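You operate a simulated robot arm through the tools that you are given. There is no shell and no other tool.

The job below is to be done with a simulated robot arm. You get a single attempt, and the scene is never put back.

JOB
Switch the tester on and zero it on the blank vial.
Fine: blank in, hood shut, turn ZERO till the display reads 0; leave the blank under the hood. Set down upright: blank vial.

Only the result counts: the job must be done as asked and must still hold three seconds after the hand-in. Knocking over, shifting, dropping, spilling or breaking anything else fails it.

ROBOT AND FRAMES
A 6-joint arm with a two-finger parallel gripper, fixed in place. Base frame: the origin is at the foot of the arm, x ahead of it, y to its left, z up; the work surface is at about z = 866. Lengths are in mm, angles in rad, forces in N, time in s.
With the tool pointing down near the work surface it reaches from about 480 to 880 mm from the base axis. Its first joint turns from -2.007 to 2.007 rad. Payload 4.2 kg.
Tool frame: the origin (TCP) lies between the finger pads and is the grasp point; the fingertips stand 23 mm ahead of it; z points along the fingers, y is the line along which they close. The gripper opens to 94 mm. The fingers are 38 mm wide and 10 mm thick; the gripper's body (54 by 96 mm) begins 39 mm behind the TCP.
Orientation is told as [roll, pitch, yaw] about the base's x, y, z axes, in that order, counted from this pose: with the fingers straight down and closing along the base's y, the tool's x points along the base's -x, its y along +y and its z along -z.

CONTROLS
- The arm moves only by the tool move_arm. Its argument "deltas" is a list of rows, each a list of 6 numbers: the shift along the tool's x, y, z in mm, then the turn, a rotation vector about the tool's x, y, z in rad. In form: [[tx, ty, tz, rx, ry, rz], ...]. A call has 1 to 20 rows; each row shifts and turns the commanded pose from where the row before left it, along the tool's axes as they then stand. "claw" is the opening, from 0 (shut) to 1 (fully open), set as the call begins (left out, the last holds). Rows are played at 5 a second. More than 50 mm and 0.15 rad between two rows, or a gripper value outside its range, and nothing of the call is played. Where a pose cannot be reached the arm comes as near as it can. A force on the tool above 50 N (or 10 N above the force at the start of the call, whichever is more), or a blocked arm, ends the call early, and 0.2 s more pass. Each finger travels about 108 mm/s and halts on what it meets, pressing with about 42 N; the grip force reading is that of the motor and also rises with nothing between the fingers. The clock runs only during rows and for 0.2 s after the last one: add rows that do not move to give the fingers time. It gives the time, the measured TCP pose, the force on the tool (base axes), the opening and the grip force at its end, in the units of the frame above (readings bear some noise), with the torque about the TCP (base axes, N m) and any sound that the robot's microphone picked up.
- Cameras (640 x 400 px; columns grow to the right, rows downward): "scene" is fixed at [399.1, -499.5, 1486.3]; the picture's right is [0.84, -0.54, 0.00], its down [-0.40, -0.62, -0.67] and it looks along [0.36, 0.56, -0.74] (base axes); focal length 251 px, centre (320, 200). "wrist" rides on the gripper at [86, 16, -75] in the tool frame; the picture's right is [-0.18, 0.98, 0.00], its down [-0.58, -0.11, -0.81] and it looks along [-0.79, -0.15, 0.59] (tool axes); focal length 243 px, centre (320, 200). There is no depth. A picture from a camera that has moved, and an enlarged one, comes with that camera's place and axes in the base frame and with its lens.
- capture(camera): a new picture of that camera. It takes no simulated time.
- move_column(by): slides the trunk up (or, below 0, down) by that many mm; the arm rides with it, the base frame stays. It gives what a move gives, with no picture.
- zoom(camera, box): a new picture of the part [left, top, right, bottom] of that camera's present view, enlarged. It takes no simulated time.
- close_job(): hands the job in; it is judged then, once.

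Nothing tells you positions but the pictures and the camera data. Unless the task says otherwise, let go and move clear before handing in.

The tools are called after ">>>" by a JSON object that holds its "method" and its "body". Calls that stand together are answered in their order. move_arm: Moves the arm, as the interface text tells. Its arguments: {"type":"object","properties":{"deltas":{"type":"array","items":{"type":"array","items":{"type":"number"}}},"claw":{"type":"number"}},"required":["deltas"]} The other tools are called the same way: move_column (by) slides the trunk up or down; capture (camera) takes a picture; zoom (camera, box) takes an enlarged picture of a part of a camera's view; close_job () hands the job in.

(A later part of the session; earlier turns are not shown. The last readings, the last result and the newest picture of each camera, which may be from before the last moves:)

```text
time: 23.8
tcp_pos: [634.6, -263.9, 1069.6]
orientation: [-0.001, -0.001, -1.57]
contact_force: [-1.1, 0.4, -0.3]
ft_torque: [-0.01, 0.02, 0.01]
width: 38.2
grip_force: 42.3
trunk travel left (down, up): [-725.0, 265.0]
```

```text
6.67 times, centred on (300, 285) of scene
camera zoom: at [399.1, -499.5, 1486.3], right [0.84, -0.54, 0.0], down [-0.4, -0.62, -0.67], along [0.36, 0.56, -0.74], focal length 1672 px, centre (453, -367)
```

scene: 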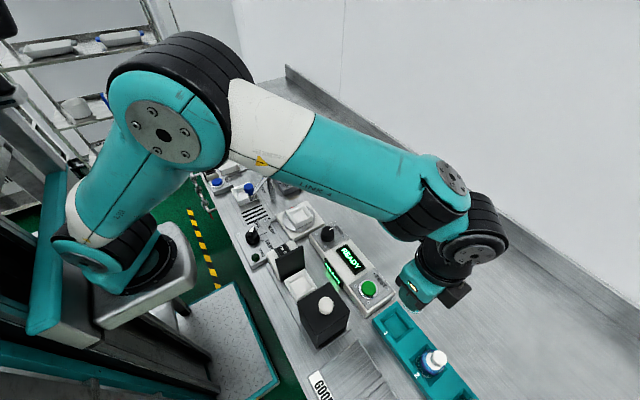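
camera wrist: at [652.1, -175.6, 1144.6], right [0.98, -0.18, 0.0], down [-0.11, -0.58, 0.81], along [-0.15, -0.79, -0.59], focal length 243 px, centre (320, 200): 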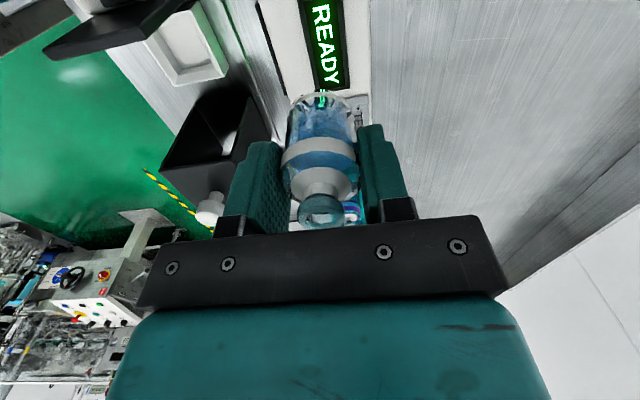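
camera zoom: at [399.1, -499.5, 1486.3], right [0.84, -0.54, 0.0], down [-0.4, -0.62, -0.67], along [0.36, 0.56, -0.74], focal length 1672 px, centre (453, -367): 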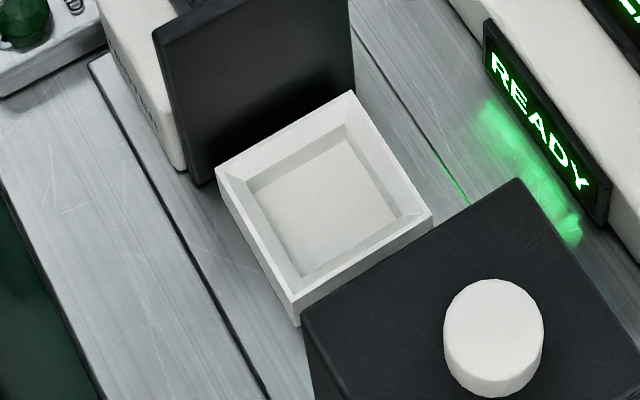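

Well centre comes out at about (500, -254.7), pocket ≈42.7 mm wide with chamfered edges, and rim z≈890. I'll carry the vial over it slowly.

>>> {"method": "move_arm", "body": {"deltas": [[0, -4, 0, 0, 0, 0], [1, -8, 0, 0, 0, 0], [1, -13, 0, 0, 0, 0], [1.2, -17, 0, 0, 0, 0], [1.2, -18, 0, 0, 0, 0], [1.2, -18, 0, 0, 0, 0], [1.2, -18, 0, 0, 0, 0], [1.2, -15, 0, 0, 0, 0], [1.2, -12, 0, 0, 0, 0], [0, -8, 0, 0, 0, 0], [0, -3.6, 0, 0, 0, 0], [0, 0, 0, 0, 0, 0], [0, 0, 0, 0, 0, 0]]}}

>>> {"method": "capture", "body": {"camera": "wrist"}}

>>> {"method": "zoom", "body": {"camera": "scene", "box": [250, 200, 370, 320]}}

```text
time: 26.6
tcp_pos: [500.2, -253.9, 1070.8]
orientation: [0.002, 0.0, -1.572]
contact_force: [-0.4, -0.9, -0.5]
ft_torque: [0.01, 0.01, 0.01]
width: 38.6
grip_force: 42.0
trunk travel left (down, up): [-725.0, 265.0]
```

```text
taken
camera wrist: at [516.8, -166.4, 1144.5], right [0.98, -0.18, 0.0], down [-0.11, -0.58, 0.81], along [-0.15, -0.79, -0.59], focal length 243 px, centre (320, 200)
```

wrist: 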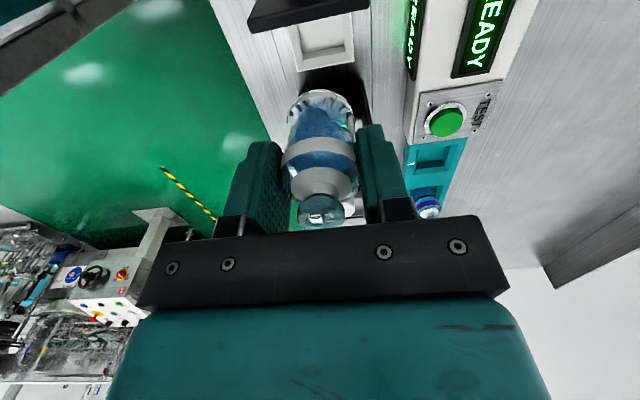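

```text
3.33 times, centred on (310, 260) of scene
camera zoom: at [399.1, -499.5, 1486.3], right [0.84, -0.54, 0.0], down [-0.4, -0.62, -0.67], along [0.36, 0.56, -0.74], focal length 836 px, centre (353, 0)
```

zoom: 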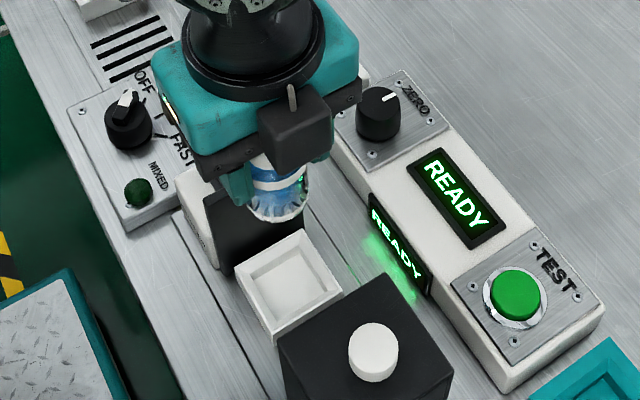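

The vial is above the well. I'll lower to about 25 mm above the rim and check the alignment from both cameras.

>>> {"method": "move_arm", "body": {"deltas": [[0, 0, 5, 0, 0, 0], [0, 0, 12, 0, 0, 0], [-0.5, 0, 18, 0, 0, 0], [0, 0, 20, 0, 0, 0], [0, 0, 20, 0, 0, 0], [0, 0, 15, 0, 0, 0], [0, 0, 10, 0, 0, 0], [0, 0, 5, 0, 0, 0], [0, 0, 0, 0, 0, 0]]}}

>>> {"method": "capture", "body": {"camera": "wrist"}}

>>> {"method": "zoom", "body": {"camera": "scene", "box": [265, 235, 345, 315]}}

>>> {"method": "zoom", "body": {"camera": "wrist", "box": [240, 20, 400, 140]}}

```text
time: 28.6
tcp_pos: [500.5, -254.1, 964.2]
orientation: [0.0, 0.001, -1.572]
contact_force: [-0.2, -0.8, -1.0]
ft_torque: [0.01, -0.02, -0.01]
width: 38.5
grip_force: 41.9
trunk travel left (down, up): [-725.0, 265.0]
```

```text
taken
camera wrist: at [517.3, -166.6, 1039.2], right [0.98, -0.18, 0.0], down [-0.11, -0.58, 0.81], along [-0.15, -0.79, -0.59], focal length 243 px, centre (320, 200)
```

wrist: 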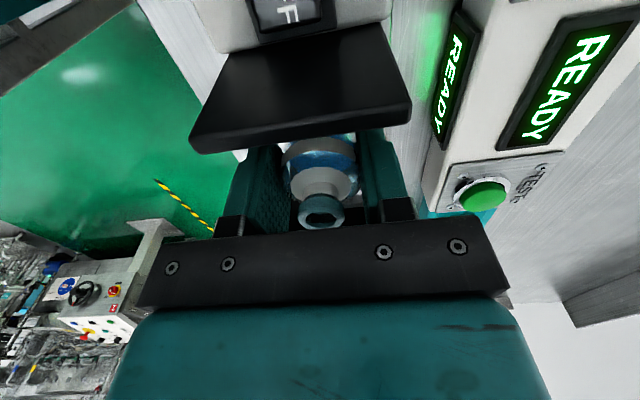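

```text
5.00 times, centred on (305, 275) of scene
camera zoom: at [399.1, -499.5, 1486.3], right [0.84, -0.54, 0.0], down [-0.4, -0.62, -0.67], along [0.36, 0.56, -0.74], focal length 1254 px, centre (395, -175)
```

zoom: 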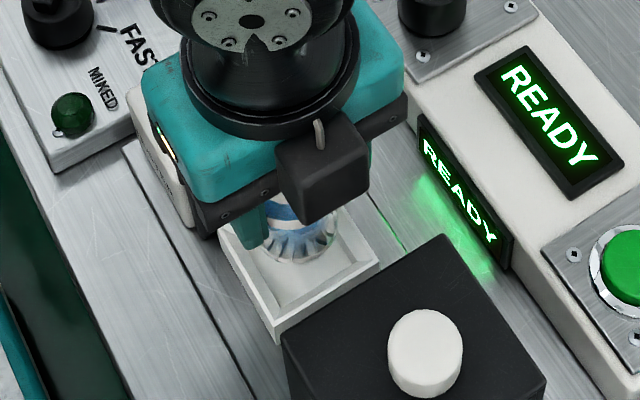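

```text
3.33 times, centred on (320, 80) of wrist
camera zoom: at [517.3, -166.6, 1039.2], right [0.98, -0.18, 0.0], down [-0.11, -0.58, 0.81], along [-0.15, -0.79, -0.59], focal length 809 px, centre (320, 600)
```

zoom: 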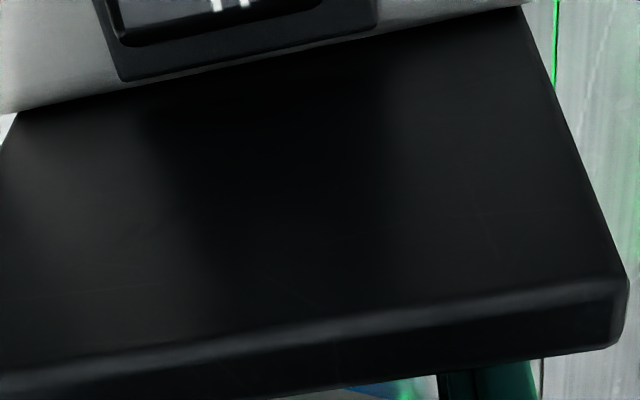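

>>> {"method": "zoom", "body": {"camera": "scene", "box": [285, 260, 325, 300]}}

>>> {"method": "zoom", "body": {"camera": "wrist", "box": [270, 120, 370, 240]}}

```text
10.00 times, centred on (305, 280) of scene
camera zoom: at [399.1, -499.5, 1486.3], right [0.84, -0.54, 0.0], down [-0.4, -0.62, -0.67], along [0.36, 0.56, -0.74], focal length 2508 px, centre (470, -600)
```

zoom: 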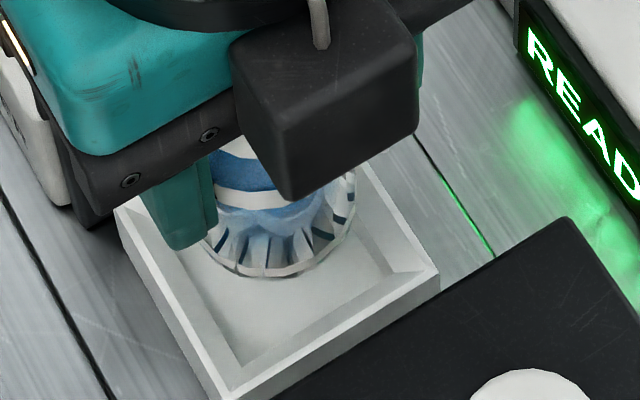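

```text
3.33 times, centred on (320, 180) of wrist
camera zoom: at [517.3, -166.6, 1039.2], right [0.98, -0.18, 0.0], down [-0.11, -0.58, 0.81], along [-0.15, -0.79, -0.59], focal length 809 px, centre (320, 267)
```

zoom: 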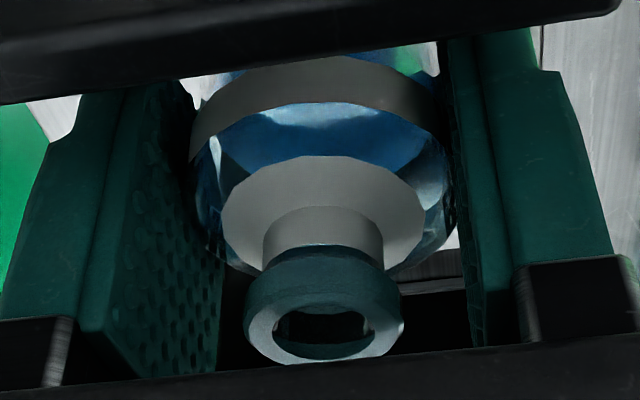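

The vial bottom is above the pocket within about 1–2 mm, inside the chamfer's capture range. I'll lower it toward the floor in small steps.

>>> {"method": "move_arm", "body": {"deltas": [[0, 0, 6, 0, 0, 0], [0, 0, 10, 0, 0, 0], [0, 0, 10, 0, 0, 0], [0, 0, 7, 0, 0, 0], [0, 0, 4, 0, 0, 0], [0, 0, 2, 0, 0, 0], [0, 0, 0, 0, 0, 0]]}}

>>> {"method": "zoom", "body": {"camera": "scene", "box": [285, 260, 325, 300]}}

>>> {"method": "capture", "body": {"camera": "wrist"}}

```text
time: 30.2
tcp_pos: [500.2, -254.5, 927.2]
orientation: [0.0, 0.0, -1.572]
contact_force: [-0.3, 0.8, -1.2]
ft_torque: [0.02, 0.0, -0.03]
width: 38.4
grip_force: 42.2
trunk travel left (down, up): [-725.0, 265.0]
```

```text
10.00 times, centred on (305, 280) of scene
camera zoom: at [399.1, -499.5, 1486.3], right [0.84, -0.54, 0.0], down [-0.4, -0.62, -0.67], along [0.36, 0.56, -0.74], focal length 2508 px, centre (470, -600)
```

zoom: 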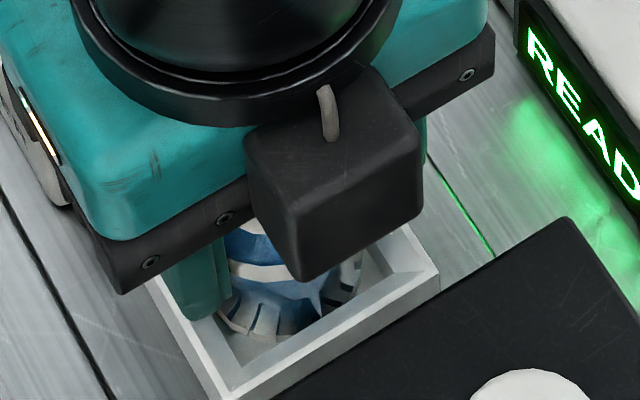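

```text
taken
camera wrist: at [517.5, -166.9, 1000.6], right [0.98, -0.18, 0.0], down [-0.11, -0.58, 0.81], along [-0.15, -0.79, -0.59], focal length 243 px, centre (320, 200)
```

wrist: 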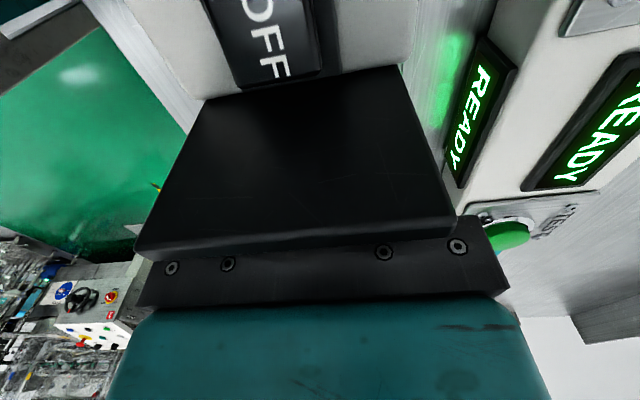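

>>> {"method": "move_arm", "body": {"deltas": [[0, 0, 1.5, 0, 0, 0], [0, 0, 1.5, 0, 0, 0], [0, 0, 1.5, 0, 0, 0], [0, 0, 0, 0, 0, 0]]}}

>>> {"method": "move_arm", "body": {"deltas": [[0, 0, 1.2, 0, 0, 0], [0, 0, 1.2, 0, 0, 0], [0, 0, 0, 0, 0, 0]]}}

```text
time: 31.2
tcp_pos: [501.0, -254.2, 922.4]
orientation: [0.002, 0.0, -1.57]
contact_force: [-0.1, -0.6, 13.8]
ft_torque: [-0.09, 0.15, 0.0]
width: 38.5
grip_force: 42.3
trunk travel left (down, up): [-725.0, 265.0]
```

```text
time: 32.0
tcp_pos: [500.4, -254.2, 919.3]
orientation: [0.0, 0.001, -1.57]
contact_force: [2.1, -1.2, 9.7]
ft_torque: [-0.1, -0.14, 0.0]
width: 38.6
grip_force: 42.0
trunk travel left (down, up): [-725.0, 265.0]
```

>>> {"method": "zoom", "body": {"camera": "scene", "box": [285, 260, 325, 300]}}

>>> {"method": "zoom", "body": {"camera": "scene", "box": [265, 235, 345, 315]}}

```text
10.00 times, centred on (305, 280) of scene
camera zoom: at [399.1, -499.5, 1486.3], right [0.84, -0.54, 0.0], down [-0.4, -0.62, -0.67], along [0.36, 0.56, -0.74], focal length 2508 px, centre (470, -600)
```

zoom: 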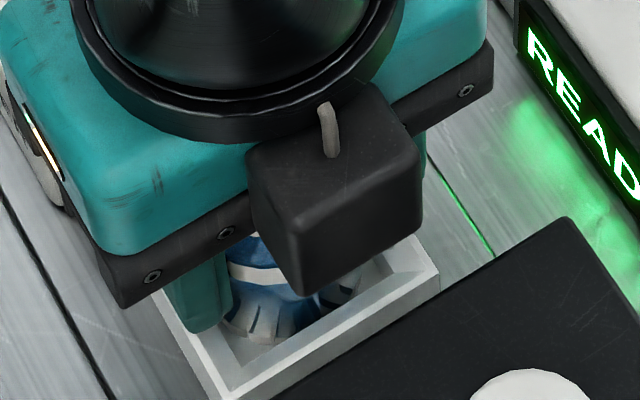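

```text
5.00 times, centred on (305, 275) of scene
camera zoom: at [399.1, -499.5, 1486.3], right [0.84, -0.54, 0.0], down [-0.4, -0.62, -0.67], along [0.36, 0.56, -0.74], focal length 1254 px, centre (395, -175)
```

zoom: 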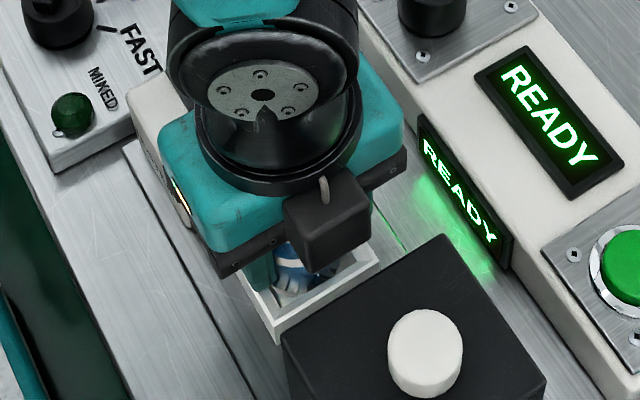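

Force stays around 10 N while the vial is still going down, so it's probably rubbing on the pocket edge or just meeting the floor. I'll continue in 1 mm steps.

>>> {"method": "move_arm", "body": {"deltas": [[0, 0, 1, 0, 0, 0], [0, 0, 0, 0, 0, 0]]}}

>>> {"method": "zoom", "body": {"camera": "scene", "box": [293, 275, 323, 300]}}

```text
time: 32.6
tcp_pos: [500.3, -254.1, 918.9]
orientation: [-0.001, 0.0, -1.569]
contact_force: [2.2, -0.3, 6.4]
ft_torque: [-0.03, -0.08, 0.02]
width: 38.3
grip_force: 41.7
trunk travel left (down, up): [-725.0, 265.0]
```

```text
16.00 times, centred on (308, 288) of scene
camera zoom: at [399.1, -499.5, 1486.3], right [0.84, -0.54, 0.0], down [-0.4, -0.62, -0.67], along [0.36, 0.56, -0.74], focal length 4013 px, centre (512, -1200)
```

zoom: 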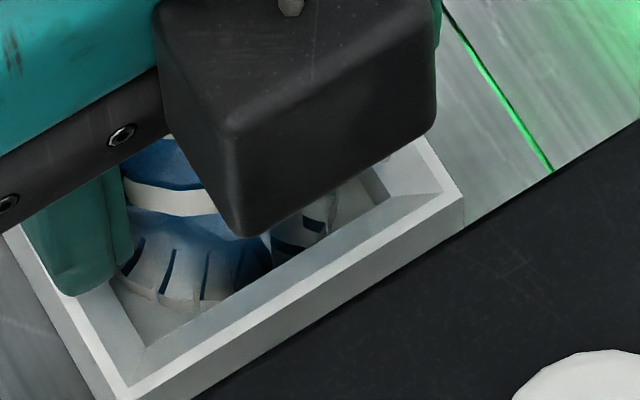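

>>> {"method": "move_arm", "body": {"deltas": [[0, 0, 1, 0, 0, 0], [0, 0, 0, 0, 0, 0]]}}

>>> {"method": "move_arm", "body": {"deltas": [[0, 0, 1, 0, 0, 0], [0, 0, 0, 0, 0, 0]]}}

```text
time: 33.2
tcp_pos: [500.0, -254.0, 917.5]
orientation: [-0.001, 0.002, -1.571]
contact_force: [-0.5, 1.7, 5.6]
ft_torque: [0.02, 0.01, -0.01]
width: 38.4
grip_force: 41.9
trunk travel left (down, up): [-725.0, 265.0]
```

```text
time: 33.8
tcp_pos: [500.9, -254.2, 916.7]
orientation: [-0.001, -0.001, -1.57]
contact_force: [1.5, 0.7, 6.1]
ft_torque: [-0.05, -0.05, -0.05]
width: 38.6
grip_force: 41.8
trunk travel left (down, up): [-725.0, 265.0]
```

>>> {"method": "zoom", "body": {"camera": "scene", "box": [293, 275, 323, 300]}}

>>> {"method": "zoom", "body": {"camera": "wrist", "box": [220, 180, 420, 300]}}

```text
16.00 times, centred on (308, 288) of scene
camera zoom: at [399.1, -499.5, 1486.3], right [0.84, -0.54, 0.0], down [-0.4, -0.62, -0.67], along [0.36, 0.56, -0.74], focal length 4013 px, centre (512, -1200)
```

zoom: 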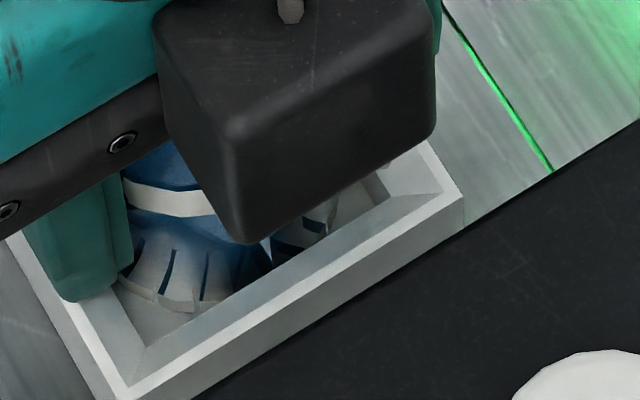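

```text
3.20 times, centred on (320, 240) of wrist
camera zoom: at [517.1, -166.9, 990.5], right [0.98, -0.18, 0.0], down [-0.11, -0.58, 0.81], along [-0.15, -0.79, -0.59], focal length 776 px, centre (320, 72)
```

zoom: 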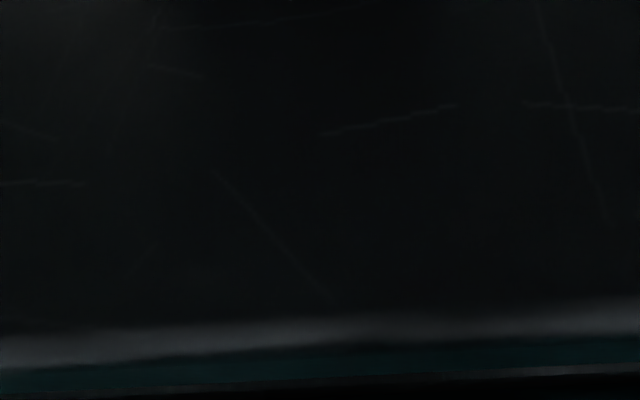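

The vial has bottomed out in the pocket (fingers now slide on it slightly), centred and upright. I'll release it and rise straight up.

>>> {"method": "move_arm", "body": {"deltas": [[0, 0, 0, 0, 0, 0], [0, 0, 0, 0, 0, 0], [0, 0, 0, 0, 0, 0]], "claw": 0.68}}

>>> {"method": "zoom", "body": {"camera": "scene", "box": [285, 265, 325, 300]}}

```text
time: 34.6
tcp_pos: [499.2, -253.6, 916.2]
orientation: [0.0, -0.001, -1.571]
contact_force: [-0.2, -0.1, -1.4]
ft_torque: [0.02, 0.0, 0.0]
width: 63.6
grip_force: 0.0
trunk travel left (down, up): [-725.0, 265.0]
```

```text
11.43 times, centred on (305, 282) of scene
camera zoom: at [399.1, -499.5, 1486.3], right [0.84, -0.54, 0.0], down [-0.4, -0.62, -0.67], along [0.36, 0.56, -0.74], focal length 2866 px, centre (491, -743)
```

zoom: 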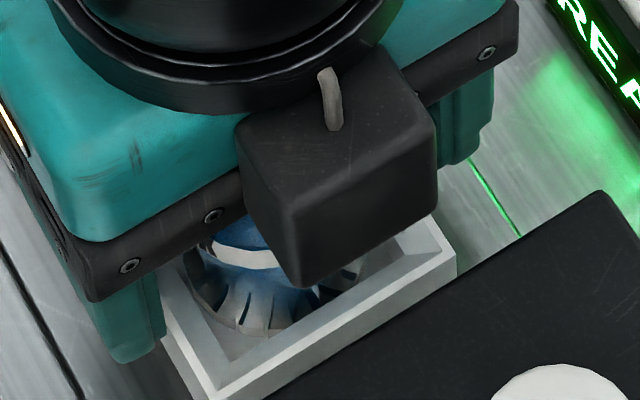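

Released cleanly, with no force on the tool. Rising straight up now.

>>> {"method": "move_arm", "body": {"deltas": [[0, 0, -5, 0, 0, 0], [0, 0, -12, 0, 0, 0], [0, 0, -20, 0, 0, 0], [0, 0, -30, 0, 0, 0], [0, 0, -35, 0, 0, 0], [0, 0, -35, 0, 0, 0], [0, 0, -30, 0, 0, 0], [0, 0, 0, 0, 0, 0]]}}

>>> {"method": "zoom", "body": {"camera": "scene", "box": [265, 240, 385, 330]}}

>>> {"method": "capture", "body": {"camera": "wrist"}}

```text
time: 36.4
tcp_pos: [500.6, -253.9, 1083.9]
orientation: [0.0, -0.001, -1.571]
contact_force: [0.1, 0.2, -0.3]
ft_torque: [-0.03, 0.02, 0.04]
width: 63.9
grip_force: 0.0
trunk travel left (down, up): [-725.0, 265.0]
```

```text
4.44 times, centred on (325, 285) of scene
camera zoom: at [399.1, -499.5, 1486.3], right [0.84, -0.54, 0.0], down [-0.4, -0.62, -0.67], along [0.36, 0.56, -0.74], focal length 1115 px, centre (298, -178)
```

zoom: 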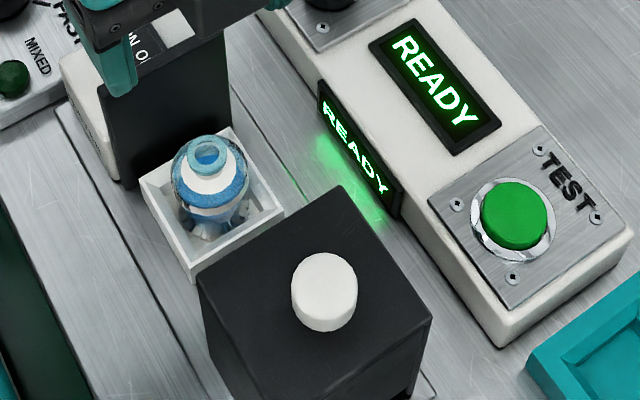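

```text
taken
camera wrist: at [517.4, -167.3, 1158.0], right [0.98, -0.18, 0.0], down [-0.11, -0.58, 0.81], along [-0.15, -0.79, -0.59], focal length 243 px, centre (320, 200)
```

wrist: 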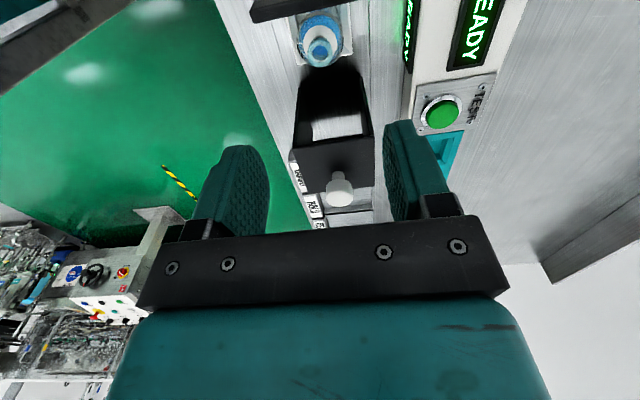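

The vial stands upright in the well. Now I'll measure the hood's knob precisely.

>>> {"method": "zoom", "body": {"camera": "wrist", "box": [270, 10, 400, 220]}}

>>> {"method": "zoom", "body": {"camera": "scene", "box": [285, 265, 365, 355]}}

```text
1.90 times, centred on (335, 115) of wrist
camera zoom: at [517.4, -167.3, 1158.0], right [0.98, -0.18, 0.0], down [-0.11, -0.58, 0.81], along [-0.15, -0.79, -0.59], focal length 462 px, centre (291, 362)
```

zoom: 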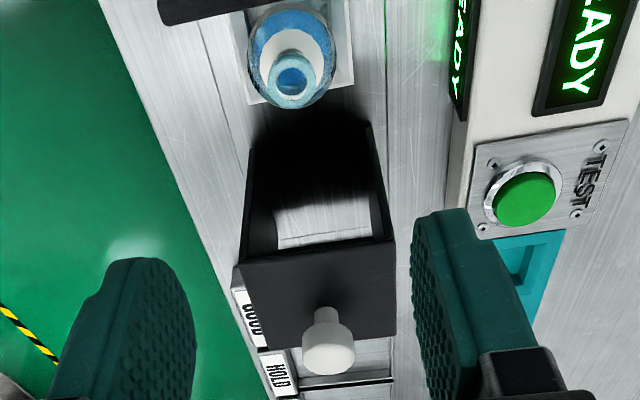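

```text
4.44 times, centred on (325, 310) of scene
camera zoom: at [399.1, -499.5, 1486.3], right [0.84, -0.54, 0.0], down [-0.4, -0.62, -0.67], along [0.36, 0.56, -0.74], focal length 1115 px, centre (298, -289)
```

zoom: 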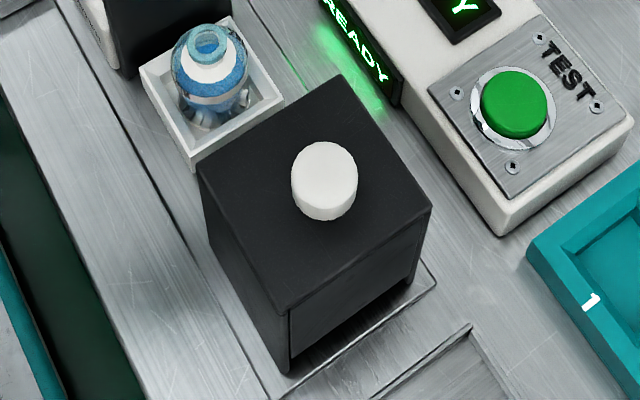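

The hood's knob cap is at about (500, -363.5), top z≈1010, Ø≈28. I'll move above it and descend with the fingertips staying just above the hood's top (z 975).

>>> {"method": "move_arm", "body": {"deltas": [[-15, 0, 0, 0, 0, 0], [-30, 0, 0, 0, 0, 0], [-35, 0, 0, 0, 0, 0], [-20, 0, 0, 0, 0, 0], [-9.5, 0, 0, 0, 0, 0], [0, 0, 15, 0, 0, 0], [0, 0, 20, 0, 0, 0], [0, 0, 20, 0, 0, 0], [0, 0, 0, 0, 0, 0]]}}

>>> {"method": "capture", "body": {"camera": "wrist"}}

>>> {"method": "zoom", "body": {"camera": "scene", "box": [275, 245, 375, 345]}}

```text
time: 38.4
tcp_pos: [499.2, -363.4, 1027.4]
orientation: [-0.001, 0.001, -1.571]
contact_force: [0.0, 0.4, -0.5]
ft_torque: [0.04, 0.0, 0.0]
width: 64.0
grip_force: 0.0
trunk travel left (down, up): [-725.0, 265.0]
```

```text
taken
camera wrist: at [516.9, -276.2, 1101.9], right [0.98, -0.18, 0.0], down [-0.11, -0.58, 0.81], along [-0.15, -0.79, -0.59], focal length 243 px, centre (320, 200)
```

wrist: 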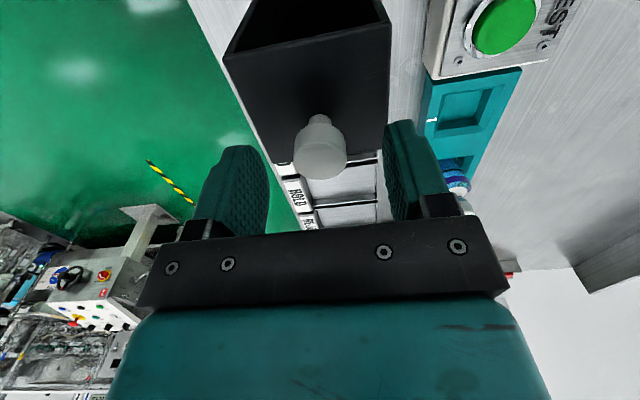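

```text
4.00 times, centred on (325, 295) of scene
camera zoom: at [399.1, -499.5, 1486.3], right [0.84, -0.54, 0.0], down [-0.4, -0.62, -0.67], along [0.36, 0.56, -0.74], focal length 1003 px, centre (300, -180)
```

zoom: 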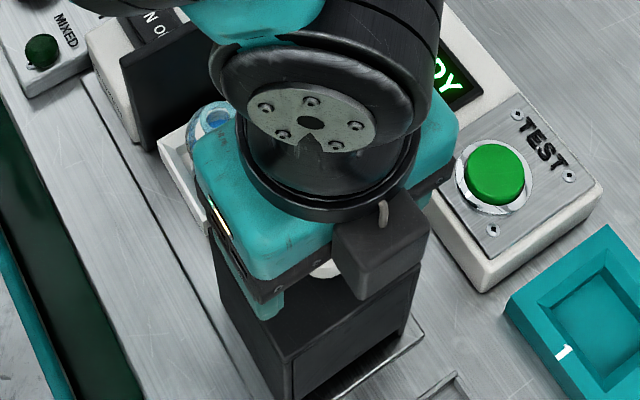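

The knob is centred between the fingers. Lowering to z≈1002 and gripping it.

>>> {"method": "move_arm", "body": {"deltas": [[0, 0.5, 10, 0, 0, 0], [0, 0, 10, 0, 0, 0], [0, 0, 5, 0, 0, 0], [0, 0, 0, 0, 0, 0]]}}

>>> {"method": "move_arm", "body": {"deltas": [[0, 0, 0, 0, 0, 0], [0, 0, 0, 0, 0, 0], [0, 0, 0, 0, 0, 0]], "claw": 0.1}}

>>> {"method": "capture", "body": {"camera": "wrist"}}

```text
time: 39.4
tcp_pos: [499.7, -363.3, 1003.8]
orientation: [-0.001, -0.001, -1.569]
contact_force: [-0.1, 0.2, 8.0]
ft_torque: [0.13, 0.33, -0.02]
width: 64.0
grip_force: 0.0
trunk travel left (down, up): [-725.0, 265.0]
```

```text
time: 40.2
tcp_pos: [500.1, -364.3, 1003.6]
orientation: [0.001, 0.0, -1.572]
contact_force: [-5.9, -0.1, 14.0]
ft_torque: [-0.22, 0.41, -0.1]
width: 27.6
grip_force: 45.1
trunk travel left (down, up): [-725.0, 265.0]
```

```text
taken
camera wrist: at [516.7, -276.4, 1078.0], right [0.98, -0.19, 0.0], down [-0.11, -0.58, 0.81], along [-0.15, -0.79, -0.59], focal length 243 px, centre (320, 200)
```

wrist: 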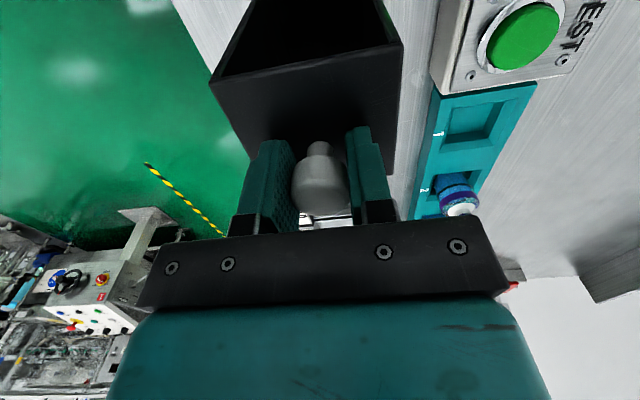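

The fingertips are lightly touching the hood's top (14 N). I'll open a bit, raise 3 mm and re-grip so the hood isn't pressed down.

>>> {"method": "move_arm", "body": {"deltas": [[0, 0, 0, 0, 0, 0], [0, 0, -3.5, 0, 0, 0], [0, 0, 0, 0, 0, 0]], "claw": 0.5}}

>>> {"method": "move_arm", "body": {"deltas": [[0, 0, 0, 0, 0, 0], [0, 0, 0, 0, 0, 0], [0, 0, 0, 0, 0, 0]], "claw": 0.1}}

```text
time: 41.0
tcp_pos: [498.4, -362.6, 1005.7]
orientation: [-0.001, 0.0, -1.572]
contact_force: [1.4, -0.4, -0.1]
ft_torque: [0.04, 0.0, 0.0]
width: 47.0
grip_force: 0.0
trunk travel left (down, up): [-725.0, 265.0]
```

```text
time: 41.8
tcp_pos: [499.9, -363.5, 1005.9]
orientation: [-0.001, 0.0, -1.572]
contact_force: [-6.8, 0.5, -5.5]
ft_torque: [-0.04, -0.28, 0.03]
width: 27.5
grip_force: 45.1
trunk travel left (down, up): [-725.0, 265.0]
```

Gripped at 27.5 mm. I'll start sliding the hood +y with small steps and check the resistance.

>>> {"method": "move_arm", "body": {"deltas": [[0, -0.6, 0, 0, 0, 0], [2, 0, 0, 0, 0, 0], [4, 0, 0, 0, 0, 0], [5, 0, 0, 0, 0, 0], [0, 0, 0, 0, 0, 0]]}}

>>> {"method": "zoom", "body": {"camera": "scene", "box": [275, 245, 375, 345]}}

```text
time: 43.0
tcp_pos: [499.1, -353.8, 1006.3]
orientation: [0.0, 0.001, -1.57]
contact_force: [-7.5, 0.0, -10.4]
ft_torque: [-0.21, -0.32, 0.01]
width: 27.6
grip_force: 44.7
trunk travel left (down, up): [-725.0, 265.0]
```

```text
4.00 times, centred on (325, 295) of scene
camera zoom: at [399.1, -499.5, 1486.3], right [0.84, -0.54, 0.0], down [-0.4, -0.62, -0.67], along [0.36, 0.56, -0.74], focal length 1003 px, centre (300, -180)
```

zoom: 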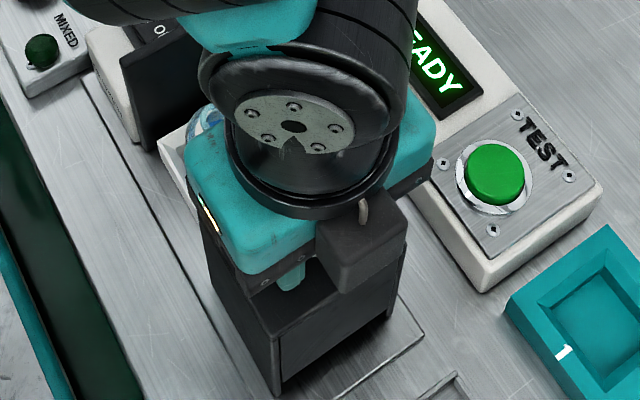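

The hood slides freely with the knob. Continuing +y.

>>> {"method": "move_arm", "body": {"deltas": [[4, -0.4, 0.5, 0, 0, 0], [7, 0, 0, 0, 0, 0], [8, 0, 0, 0, 0, 0], [8, 0, 0, 0, 0, 0], [8, 0, 0, 0, 0, 0], [8, 0, 0, 0, 0, 0], [8, 0, 0, 0, 0, 0], [8, 0, 0, 0, 0, 0], [8, 0, 0, 0, 0, 0], [7, 0, 0, 0, 0, 0], [4, 0, 0, 0, 0, 0], [0, 0, 0, 0, 0, 0]]}}

>>> {"method": "zoom", "body": {"camera": "scene", "box": [255, 225, 355, 325]}}

>>> {"method": "capture", "body": {"camera": "wrist"}}

```text
time: 45.6
tcp_pos: [500.7, -274.9, 1007.2]
orientation: [0.001, 0.0, -1.57]
contact_force: [-2.8, -0.1, -3.4]
ft_torque: [-0.45, -0.32, -0.01]
width: 27.6
grip_force: 45.0
trunk travel left (down, up): [-725.0, 265.0]
```

```text
4.00 times, centred on (305, 275) of scene
camera zoom: at [399.1, -499.5, 1486.3], right [0.84, -0.54, 0.0], down [-0.4, -0.62, -0.67], along [0.36, 0.56, -0.74], focal length 1003 px, centre (380, -100)
```

zoom: 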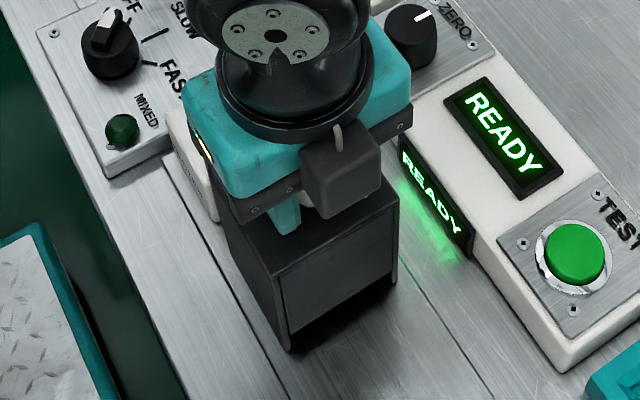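

```text
taken
camera wrist: at [516.7, -187.4, 1080.6], right [0.98, -0.18, 0.0], down [-0.11, -0.58, 0.81], along [-0.15, -0.79, -0.59], focal length 243 px, centre (320, 200)
```

wrist: 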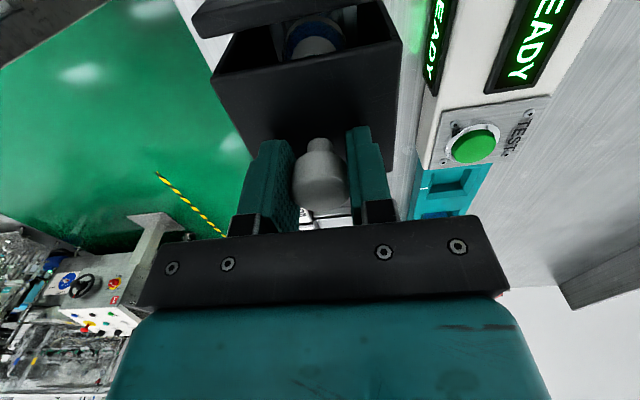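

The hood is sliding over the well with the vial inside; about 20 mm gap to the plate remains. Continuing in small steps until it meets the plate.

>>> {"method": "move_arm", "body": {"deltas": [[4, 0, 0, 0, 0, 0], [4, 0, 0, 0, 0, 0], [3, 0, 0, 0, 0, 0], [2, 0, 0, 0, 0, 0], [0, 0, 0, 0, 0, 0]]}}

>>> {"method": "capture", "body": {"camera": "wrist"}}

```text
time: 46.8
tcp_pos: [500.4, -263.7, 1006.4]
orientation: [0.0, -0.005, -1.574]
contact_force: [-5.9, -20.3, -7.3]
ft_torque: [0.52, -0.2, -0.08]
width: 27.5
grip_force: 44.6
trunk travel left (down, up): [-725.0, 265.0]
```

```text
taken
camera wrist: at [516.9, -176.3, 1080.4], right [0.98, -0.19, 0.0], down [-0.11, -0.58, 0.81], along [-0.15, -0.79, -0.59], focal length 243 px, centre (320, 200)
```

wrist: 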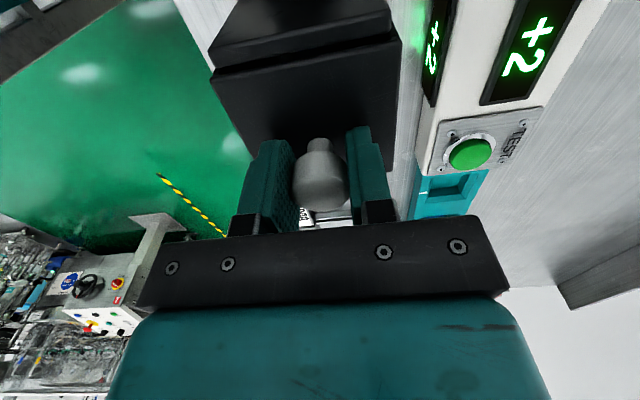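

The hood has met its stop (−20 N) and the display now shows "+2". I'll release the knob, rise, and look at the ZERO knob.

>>> {"method": "move_arm", "body": {"deltas": [[-1, 0, 0, 0, 0, 0], [0, 0, 0, 0, 0, 0]]}}

>>> {"method": "move_arm", "body": {"deltas": [[0, 0, 0, 0, 0, 0], [0, 0, 0, 0, 0, 0], [0, 0, -10, 0, 0, 0], [0, 0, -25, 0, 0, 0], [0, 0, -35, 0, 0, 0], [0, 0, -20, 0, 0, 0], [0, 0, 0, 0, 0, 0]], "claw": 0.6}}

>>> {"method": "capture", "body": {"camera": "wrist"}}

>>> {"method": "zoom", "body": {"camera": "scene", "box": [255, 205, 395, 315]}}

```text
time: 47.4
tcp_pos: [498.9, -263.0, 1006.3]
orientation: [0.0, 0.001, -1.571]
contact_force: [-6.9, -15.2, -5.4]
ft_torque: [-1.16, -0.35, -0.03]
width: 27.4
grip_force: 44.9
trunk travel left (down, up): [-725.0, 265.0]
```

```text
time: 49.0
tcp_pos: [500.0, -262.9, 1097.1]
orientation: [-0.001, 0.001, -1.572]
contact_force: [-0.2, 0.0, 0.4]
ft_torque: [-0.01, -0.03, -0.01]
width: 56.4
grip_force: 0.0
trunk travel left (down, up): [-725.0, 265.0]
```

```text
taken
camera wrist: at [516.6, -175.7, 1171.4], right [0.98, -0.18, 0.0], down [-0.11, -0.58, 0.81], along [-0.15, -0.79, -0.59], focal length 243 px, centre (320, 200)
```

wrist: 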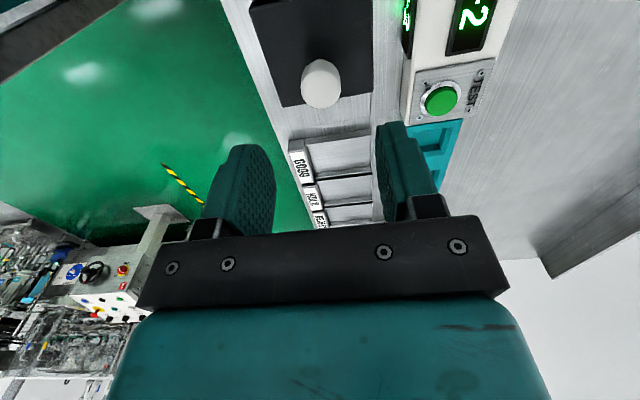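

```text
3.64 times, centred on (325, 260) of scene
camera zoom: at [399.1, -499.5, 1486.3], right [0.84, -0.54, 0.0], down [-0.4, -0.62, -0.67], along [0.36, 0.56, -0.74], focal length 912 px, centre (302, -18)
```

zoom: 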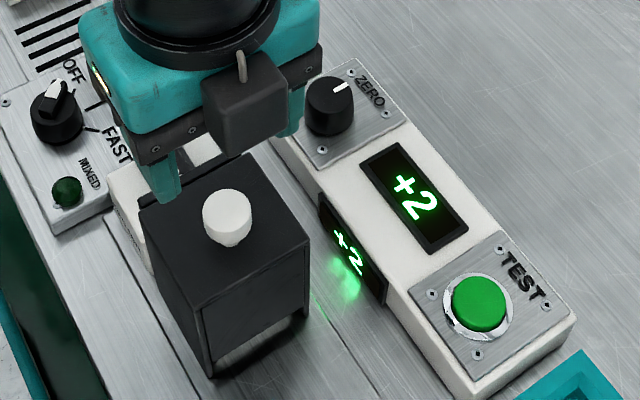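

The hood is shut and the display reads +2. Now I'll move above the ZERO knob at about (626, -186) to measure it.

>>> {"method": "move_arm", "body": {"deltas": [[10, 15, 0, 0, 0, 0], [17, 28, 0, 0, 0, 0], [20, 33, 0, 0, 0, 0], [18, 30, 0, 0, 0, 0], [12, 20, 0, 0, 0, 0], [0, 0, 30, 0, 0, 0], [0, 0, 35, 0, 0, 0], [0, 0, 30, 0, 0, 0], [0, 0, 0, 0, 0, 0]]}}

>>> {"method": "capture", "body": {"camera": "wrist"}}

>>> {"method": "zoom", "body": {"camera": "scene", "box": [290, 195, 390, 285]}}

```text
time: 51.0
tcp_pos: [626.6, -186.0, 1001.7]
orientation: [-0.002, 0.001, -1.571]
contact_force: [-0.3, 0.3, 0.2]
ft_torque: [0.01, 0.03, 0.03]
width: 56.4
grip_force: 0.1
trunk travel left (down, up): [-725.0, 265.0]
```

```text
taken
camera wrist: at [642.3, -98.3, 1075.4], right [0.98, -0.18, 0.0], down [-0.11, -0.58, 0.81], along [-0.15, -0.79, -0.59], focal length 243 px, centre (320, 200)
```

wrist: 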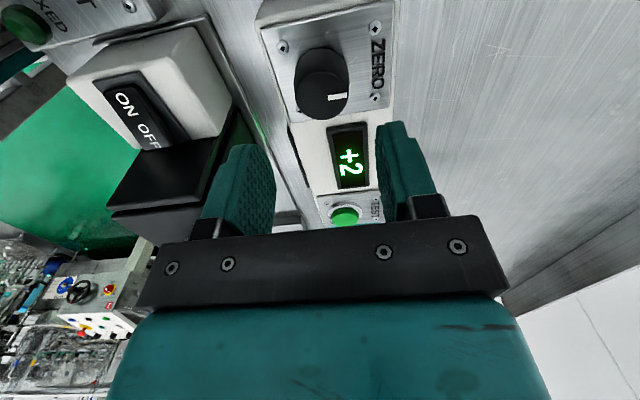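

```text
4.44 times, centred on (340, 240) of scene
camera zoom: at [399.1, -499.5, 1486.3], right [0.84, -0.54, 0.0], down [-0.4, -0.62, -0.67], along [0.36, 0.56, -0.74], focal length 1115 px, centre (231, 22)
```

zoom: 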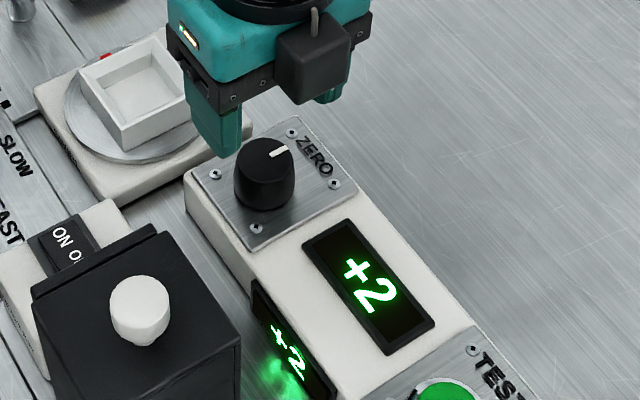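

>>> {"method": "zoom", "body": {"camera": "wrist", "box": [250, 0, 400, 130]}}

>>> {"method": "zoom", "body": {"camera": "scene", "box": [325, 215, 375, 260]}}

```text
3.08 times, centred on (325, 65) of wrist
camera zoom: at [642.3, -98.3, 1075.4], right [0.98, -0.18, 0.0], down [-0.11, -0.58, 0.81], along [-0.15, -0.79, -0.59], focal length 746 px, centre (305, 615)
```

zoom: 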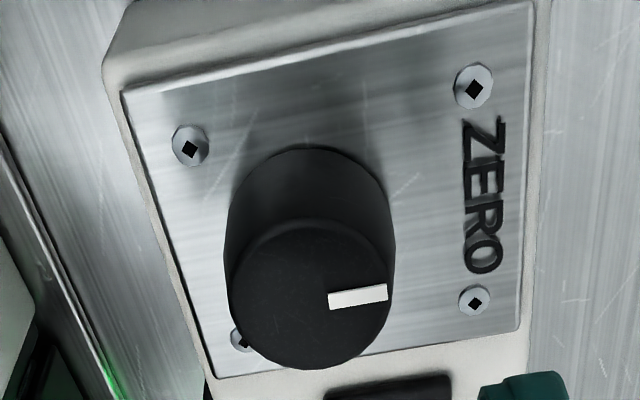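

```text
8.89 times, centred on (350, 238) of scene
camera zoom: at [399.1, -499.5, 1486.3], right [0.84, -0.54, 0.0], down [-0.4, -0.62, -0.67], along [0.36, 0.56, -0.74], focal length 2229 px, centre (53, -133)
```

zoom: 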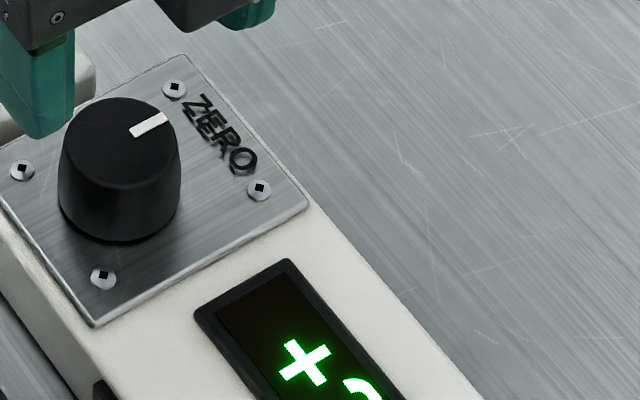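

Knob centre is at (627, -183), top z≈929, Ø≈33, and the panel at ≈904. I'll align and descend with the tips staying a few mm above the panel.

>>> {"method": "move_arm", "body": {"deltas": [[2.7, 1.4, 0, 0, 0, 0], [0, 0, 20, 0, 0, 0], [0, 0, 20, 0, 0, 0], [0, 0, 15, 0, 0, 0], [0, 0, 0, 0, 0, 0]]}}

>>> {"method": "capture", "body": {"camera": "wrist"}}

>>> {"method": "zoom", "body": {"camera": "scene", "box": [290, 195, 390, 285]}}

```text
time: 52.2
tcp_pos: [624.8, -183.4, 946.9]
orientation: [0.0, -0.002, -1.572]
contact_force: [0.5, 0.3, 0.6]
ft_torque: [-0.02, -0.01, 0.01]
width: 56.5
grip_force: 0.1
trunk travel left (down, up): [-725.0, 265.0]
```

```text
taken
camera wrist: at [643.3, -95.6, 1020.6], right [0.98, -0.18, 0.0], down [-0.11, -0.58, 0.81], along [-0.15, -0.79, -0.59], focal length 243 px, centre (320, 200)
```

wrist: 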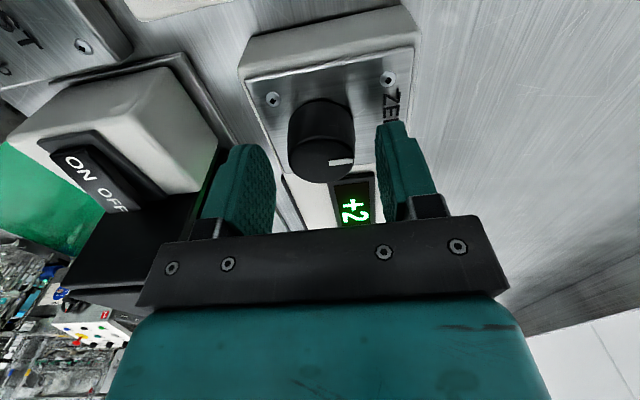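

```text
4.44 times, centred on (340, 240) of scene
camera zoom: at [399.1, -499.5, 1486.3], right [0.84, -0.54, 0.0], down [-0.4, -0.62, -0.67], along [0.36, 0.56, -0.74], focal length 1115 px, centre (231, 22)
```

zoom: 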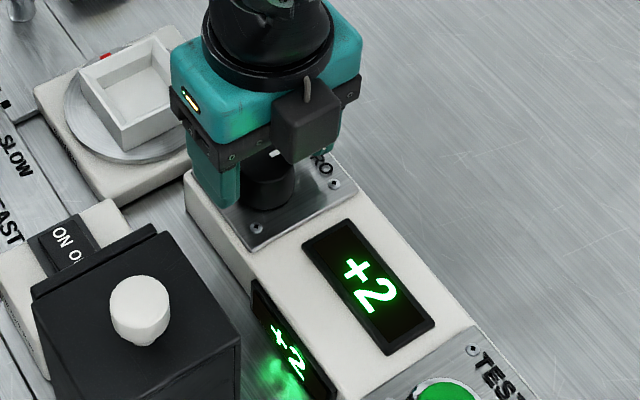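

Aligned over the knob. Descending the last 15 mm and gripping.

>>> {"method": "move_arm", "body": {"deltas": [[0, 0, 8, 0, 0, 0], [0, 0, 5, 0, 0, 0], [0, 0, 2.5, 0, 0, 0], [0, 0, 0, 0, 0, 0]]}}

>>> {"method": "move_arm", "body": {"deltas": [[0, 0, 0, 0, 0, 0], [0, 0, 0, 0, 0, 0], [0, 0, 0, 0, 0, 0]], "claw": 0.2}}

>>> {"method": "capture", "body": {"camera": "wrist"}}

>>> {"method": "zoom", "body": {"camera": "scene", "box": [290, 195, 390, 285]}}

```text
time: 53.2
tcp_pos: [628.1, -183.1, 931.5]
orientation: [-0.001, 0.0, -1.57]
contact_force: [-0.4, 0.3, -0.3]
ft_torque: [-0.01, -0.01, -0.01]
width: 56.7
grip_force: 0.2
trunk travel left (down, up): [-725.0, 265.0]
```

```text
time: 54.0
tcp_pos: [626.4, -182.9, 930.1]
orientation: [-0.002, 0.002, -1.57]
contact_force: [-4.3, -0.2, -1.7]
ft_torque: [-0.16, 0.2, -0.03]
width: 36.7
grip_force: 44.8
trunk travel left (down, up): [-725.0, 265.0]
```

```text
taken
camera wrist: at [643.8, -95.5, 1004.9], right [0.98, -0.18, 0.0], down [-0.11, -0.58, 0.81], along [-0.15, -0.79, -0.59], focal length 243 px, centre (320, 200)
```

wrist: 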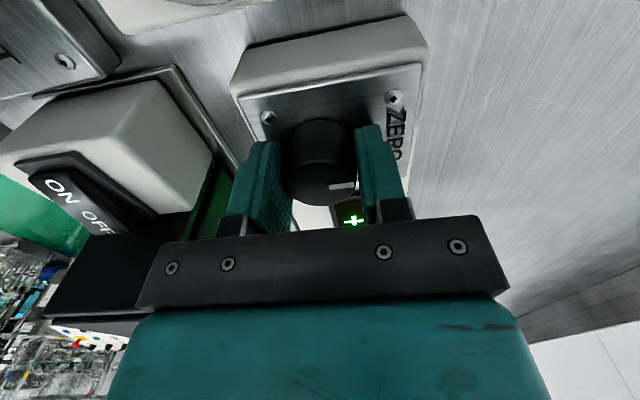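

```text
4.44 times, centred on (340, 240) of scene
camera zoom: at [399.1, -499.5, 1486.3], right [0.84, -0.54, 0.0], down [-0.4, -0.62, -0.67], along [0.36, 0.56, -0.74], focal length 1115 px, centre (231, 22)
```

zoom: 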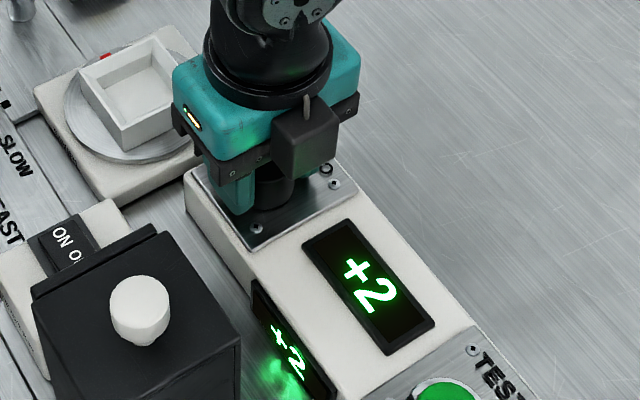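

The knob is gripped (36.7 mm). I'll turn it slightly counter-clockwise (seen from above) and read the display.

>>> {"method": "move_arm", "body": {"deltas": [[0, 0, 0, 0, 0, -0.05], [0, 0, 0, 0, 0, -0.05], [0, 0, 0, 0, 0, -0.05], [0, 0, 0, 0, 0, 0]]}}

>>> {"method": "zoom", "body": {"camera": "scene", "box": [290, 195, 390, 285]}}

```text
time: 55.0
tcp_pos: [626.5, -182.9, 931.0]
orientation: [-0.003, 0.0, -1.421]
contact_force: [-7.3, 1.6, -4.6]
ft_torque: [-0.22, 0.05, 0.0]
width: 36.7
grip_force: 45.0
trunk travel left (down, up): [-725.0, 265.0]
```

```text
4.44 times, centred on (340, 240) of scene
camera zoom: at [399.1, -499.5, 1486.3], right [0.84, -0.54, 0.0], down [-0.4, -0.62, -0.67], along [0.36, 0.56, -0.74], focal length 1115 px, centre (231, 22)
```

zoom: 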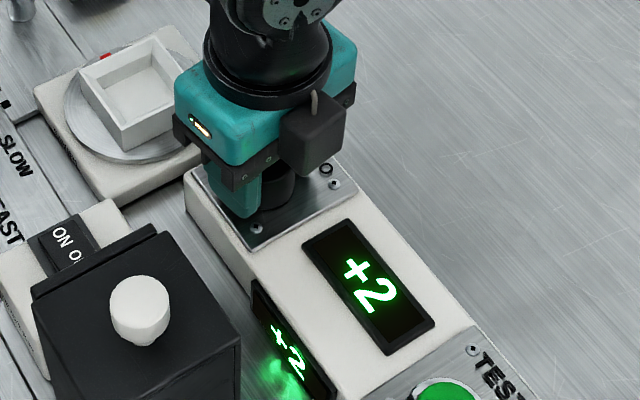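

>>> {"method": "move_arm", "body": {"deltas": [[0, 0, 0, 0, 0, -0.05], [0, 0, 0, 0, 0, -0.05], [0, 0, 0, 0, 0, -0.05], [0, 0, 0, 0, 0, 0]]}}

>>> {"method": "zoom", "body": {"camera": "scene", "box": [290, 195, 390, 285]}}

>>> {"method": "capture", "body": {"camera": "wrist"}}

```text
time: 56.0
tcp_pos: [626.7, -182.9, 931.3]
orientation: [-0.001, 0.0, -1.273]
contact_force: [-11.8, 2.8, -9.6]
ft_torque: [-0.37, 0.05, -0.01]
width: 36.5
grip_force: 45.5
trunk travel left (down, up): [-725.0, 265.0]
```

```text
4.44 times, centred on (340, 240) of scene
camera zoom: at [399.1, -499.5, 1486.3], right [0.84, -0.54, 0.0], down [-0.4, -0.62, -0.67], along [0.36, 0.56, -0.74], focal length 1115 px, centre (231, 22)
```

zoom: 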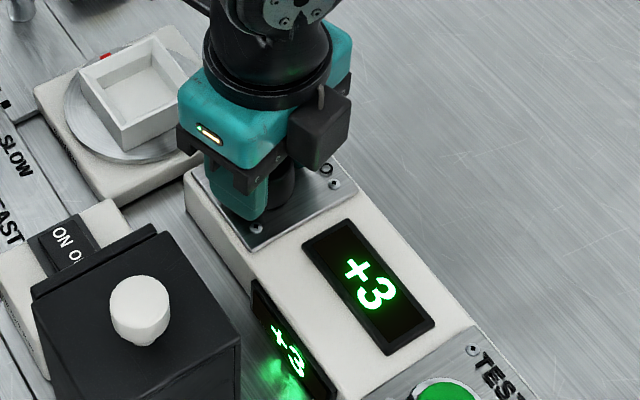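

```text
taken
camera wrist: at [617.2, -94.6, 1005.0], right [0.99, 0.11, 0.0], down [0.07, -0.59, 0.81], along [0.09, -0.8, -0.59], focal length 243 px, centre (320, 200)
```

wrist: 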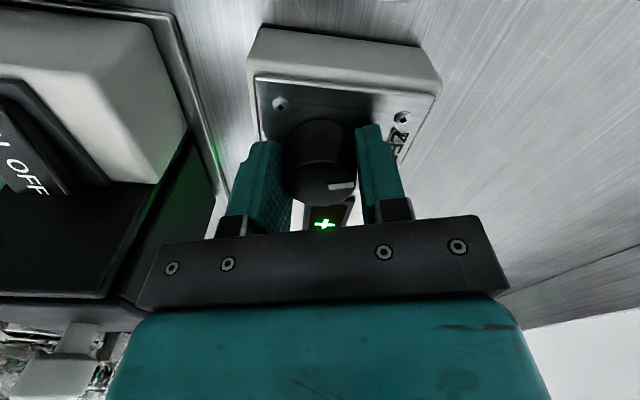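

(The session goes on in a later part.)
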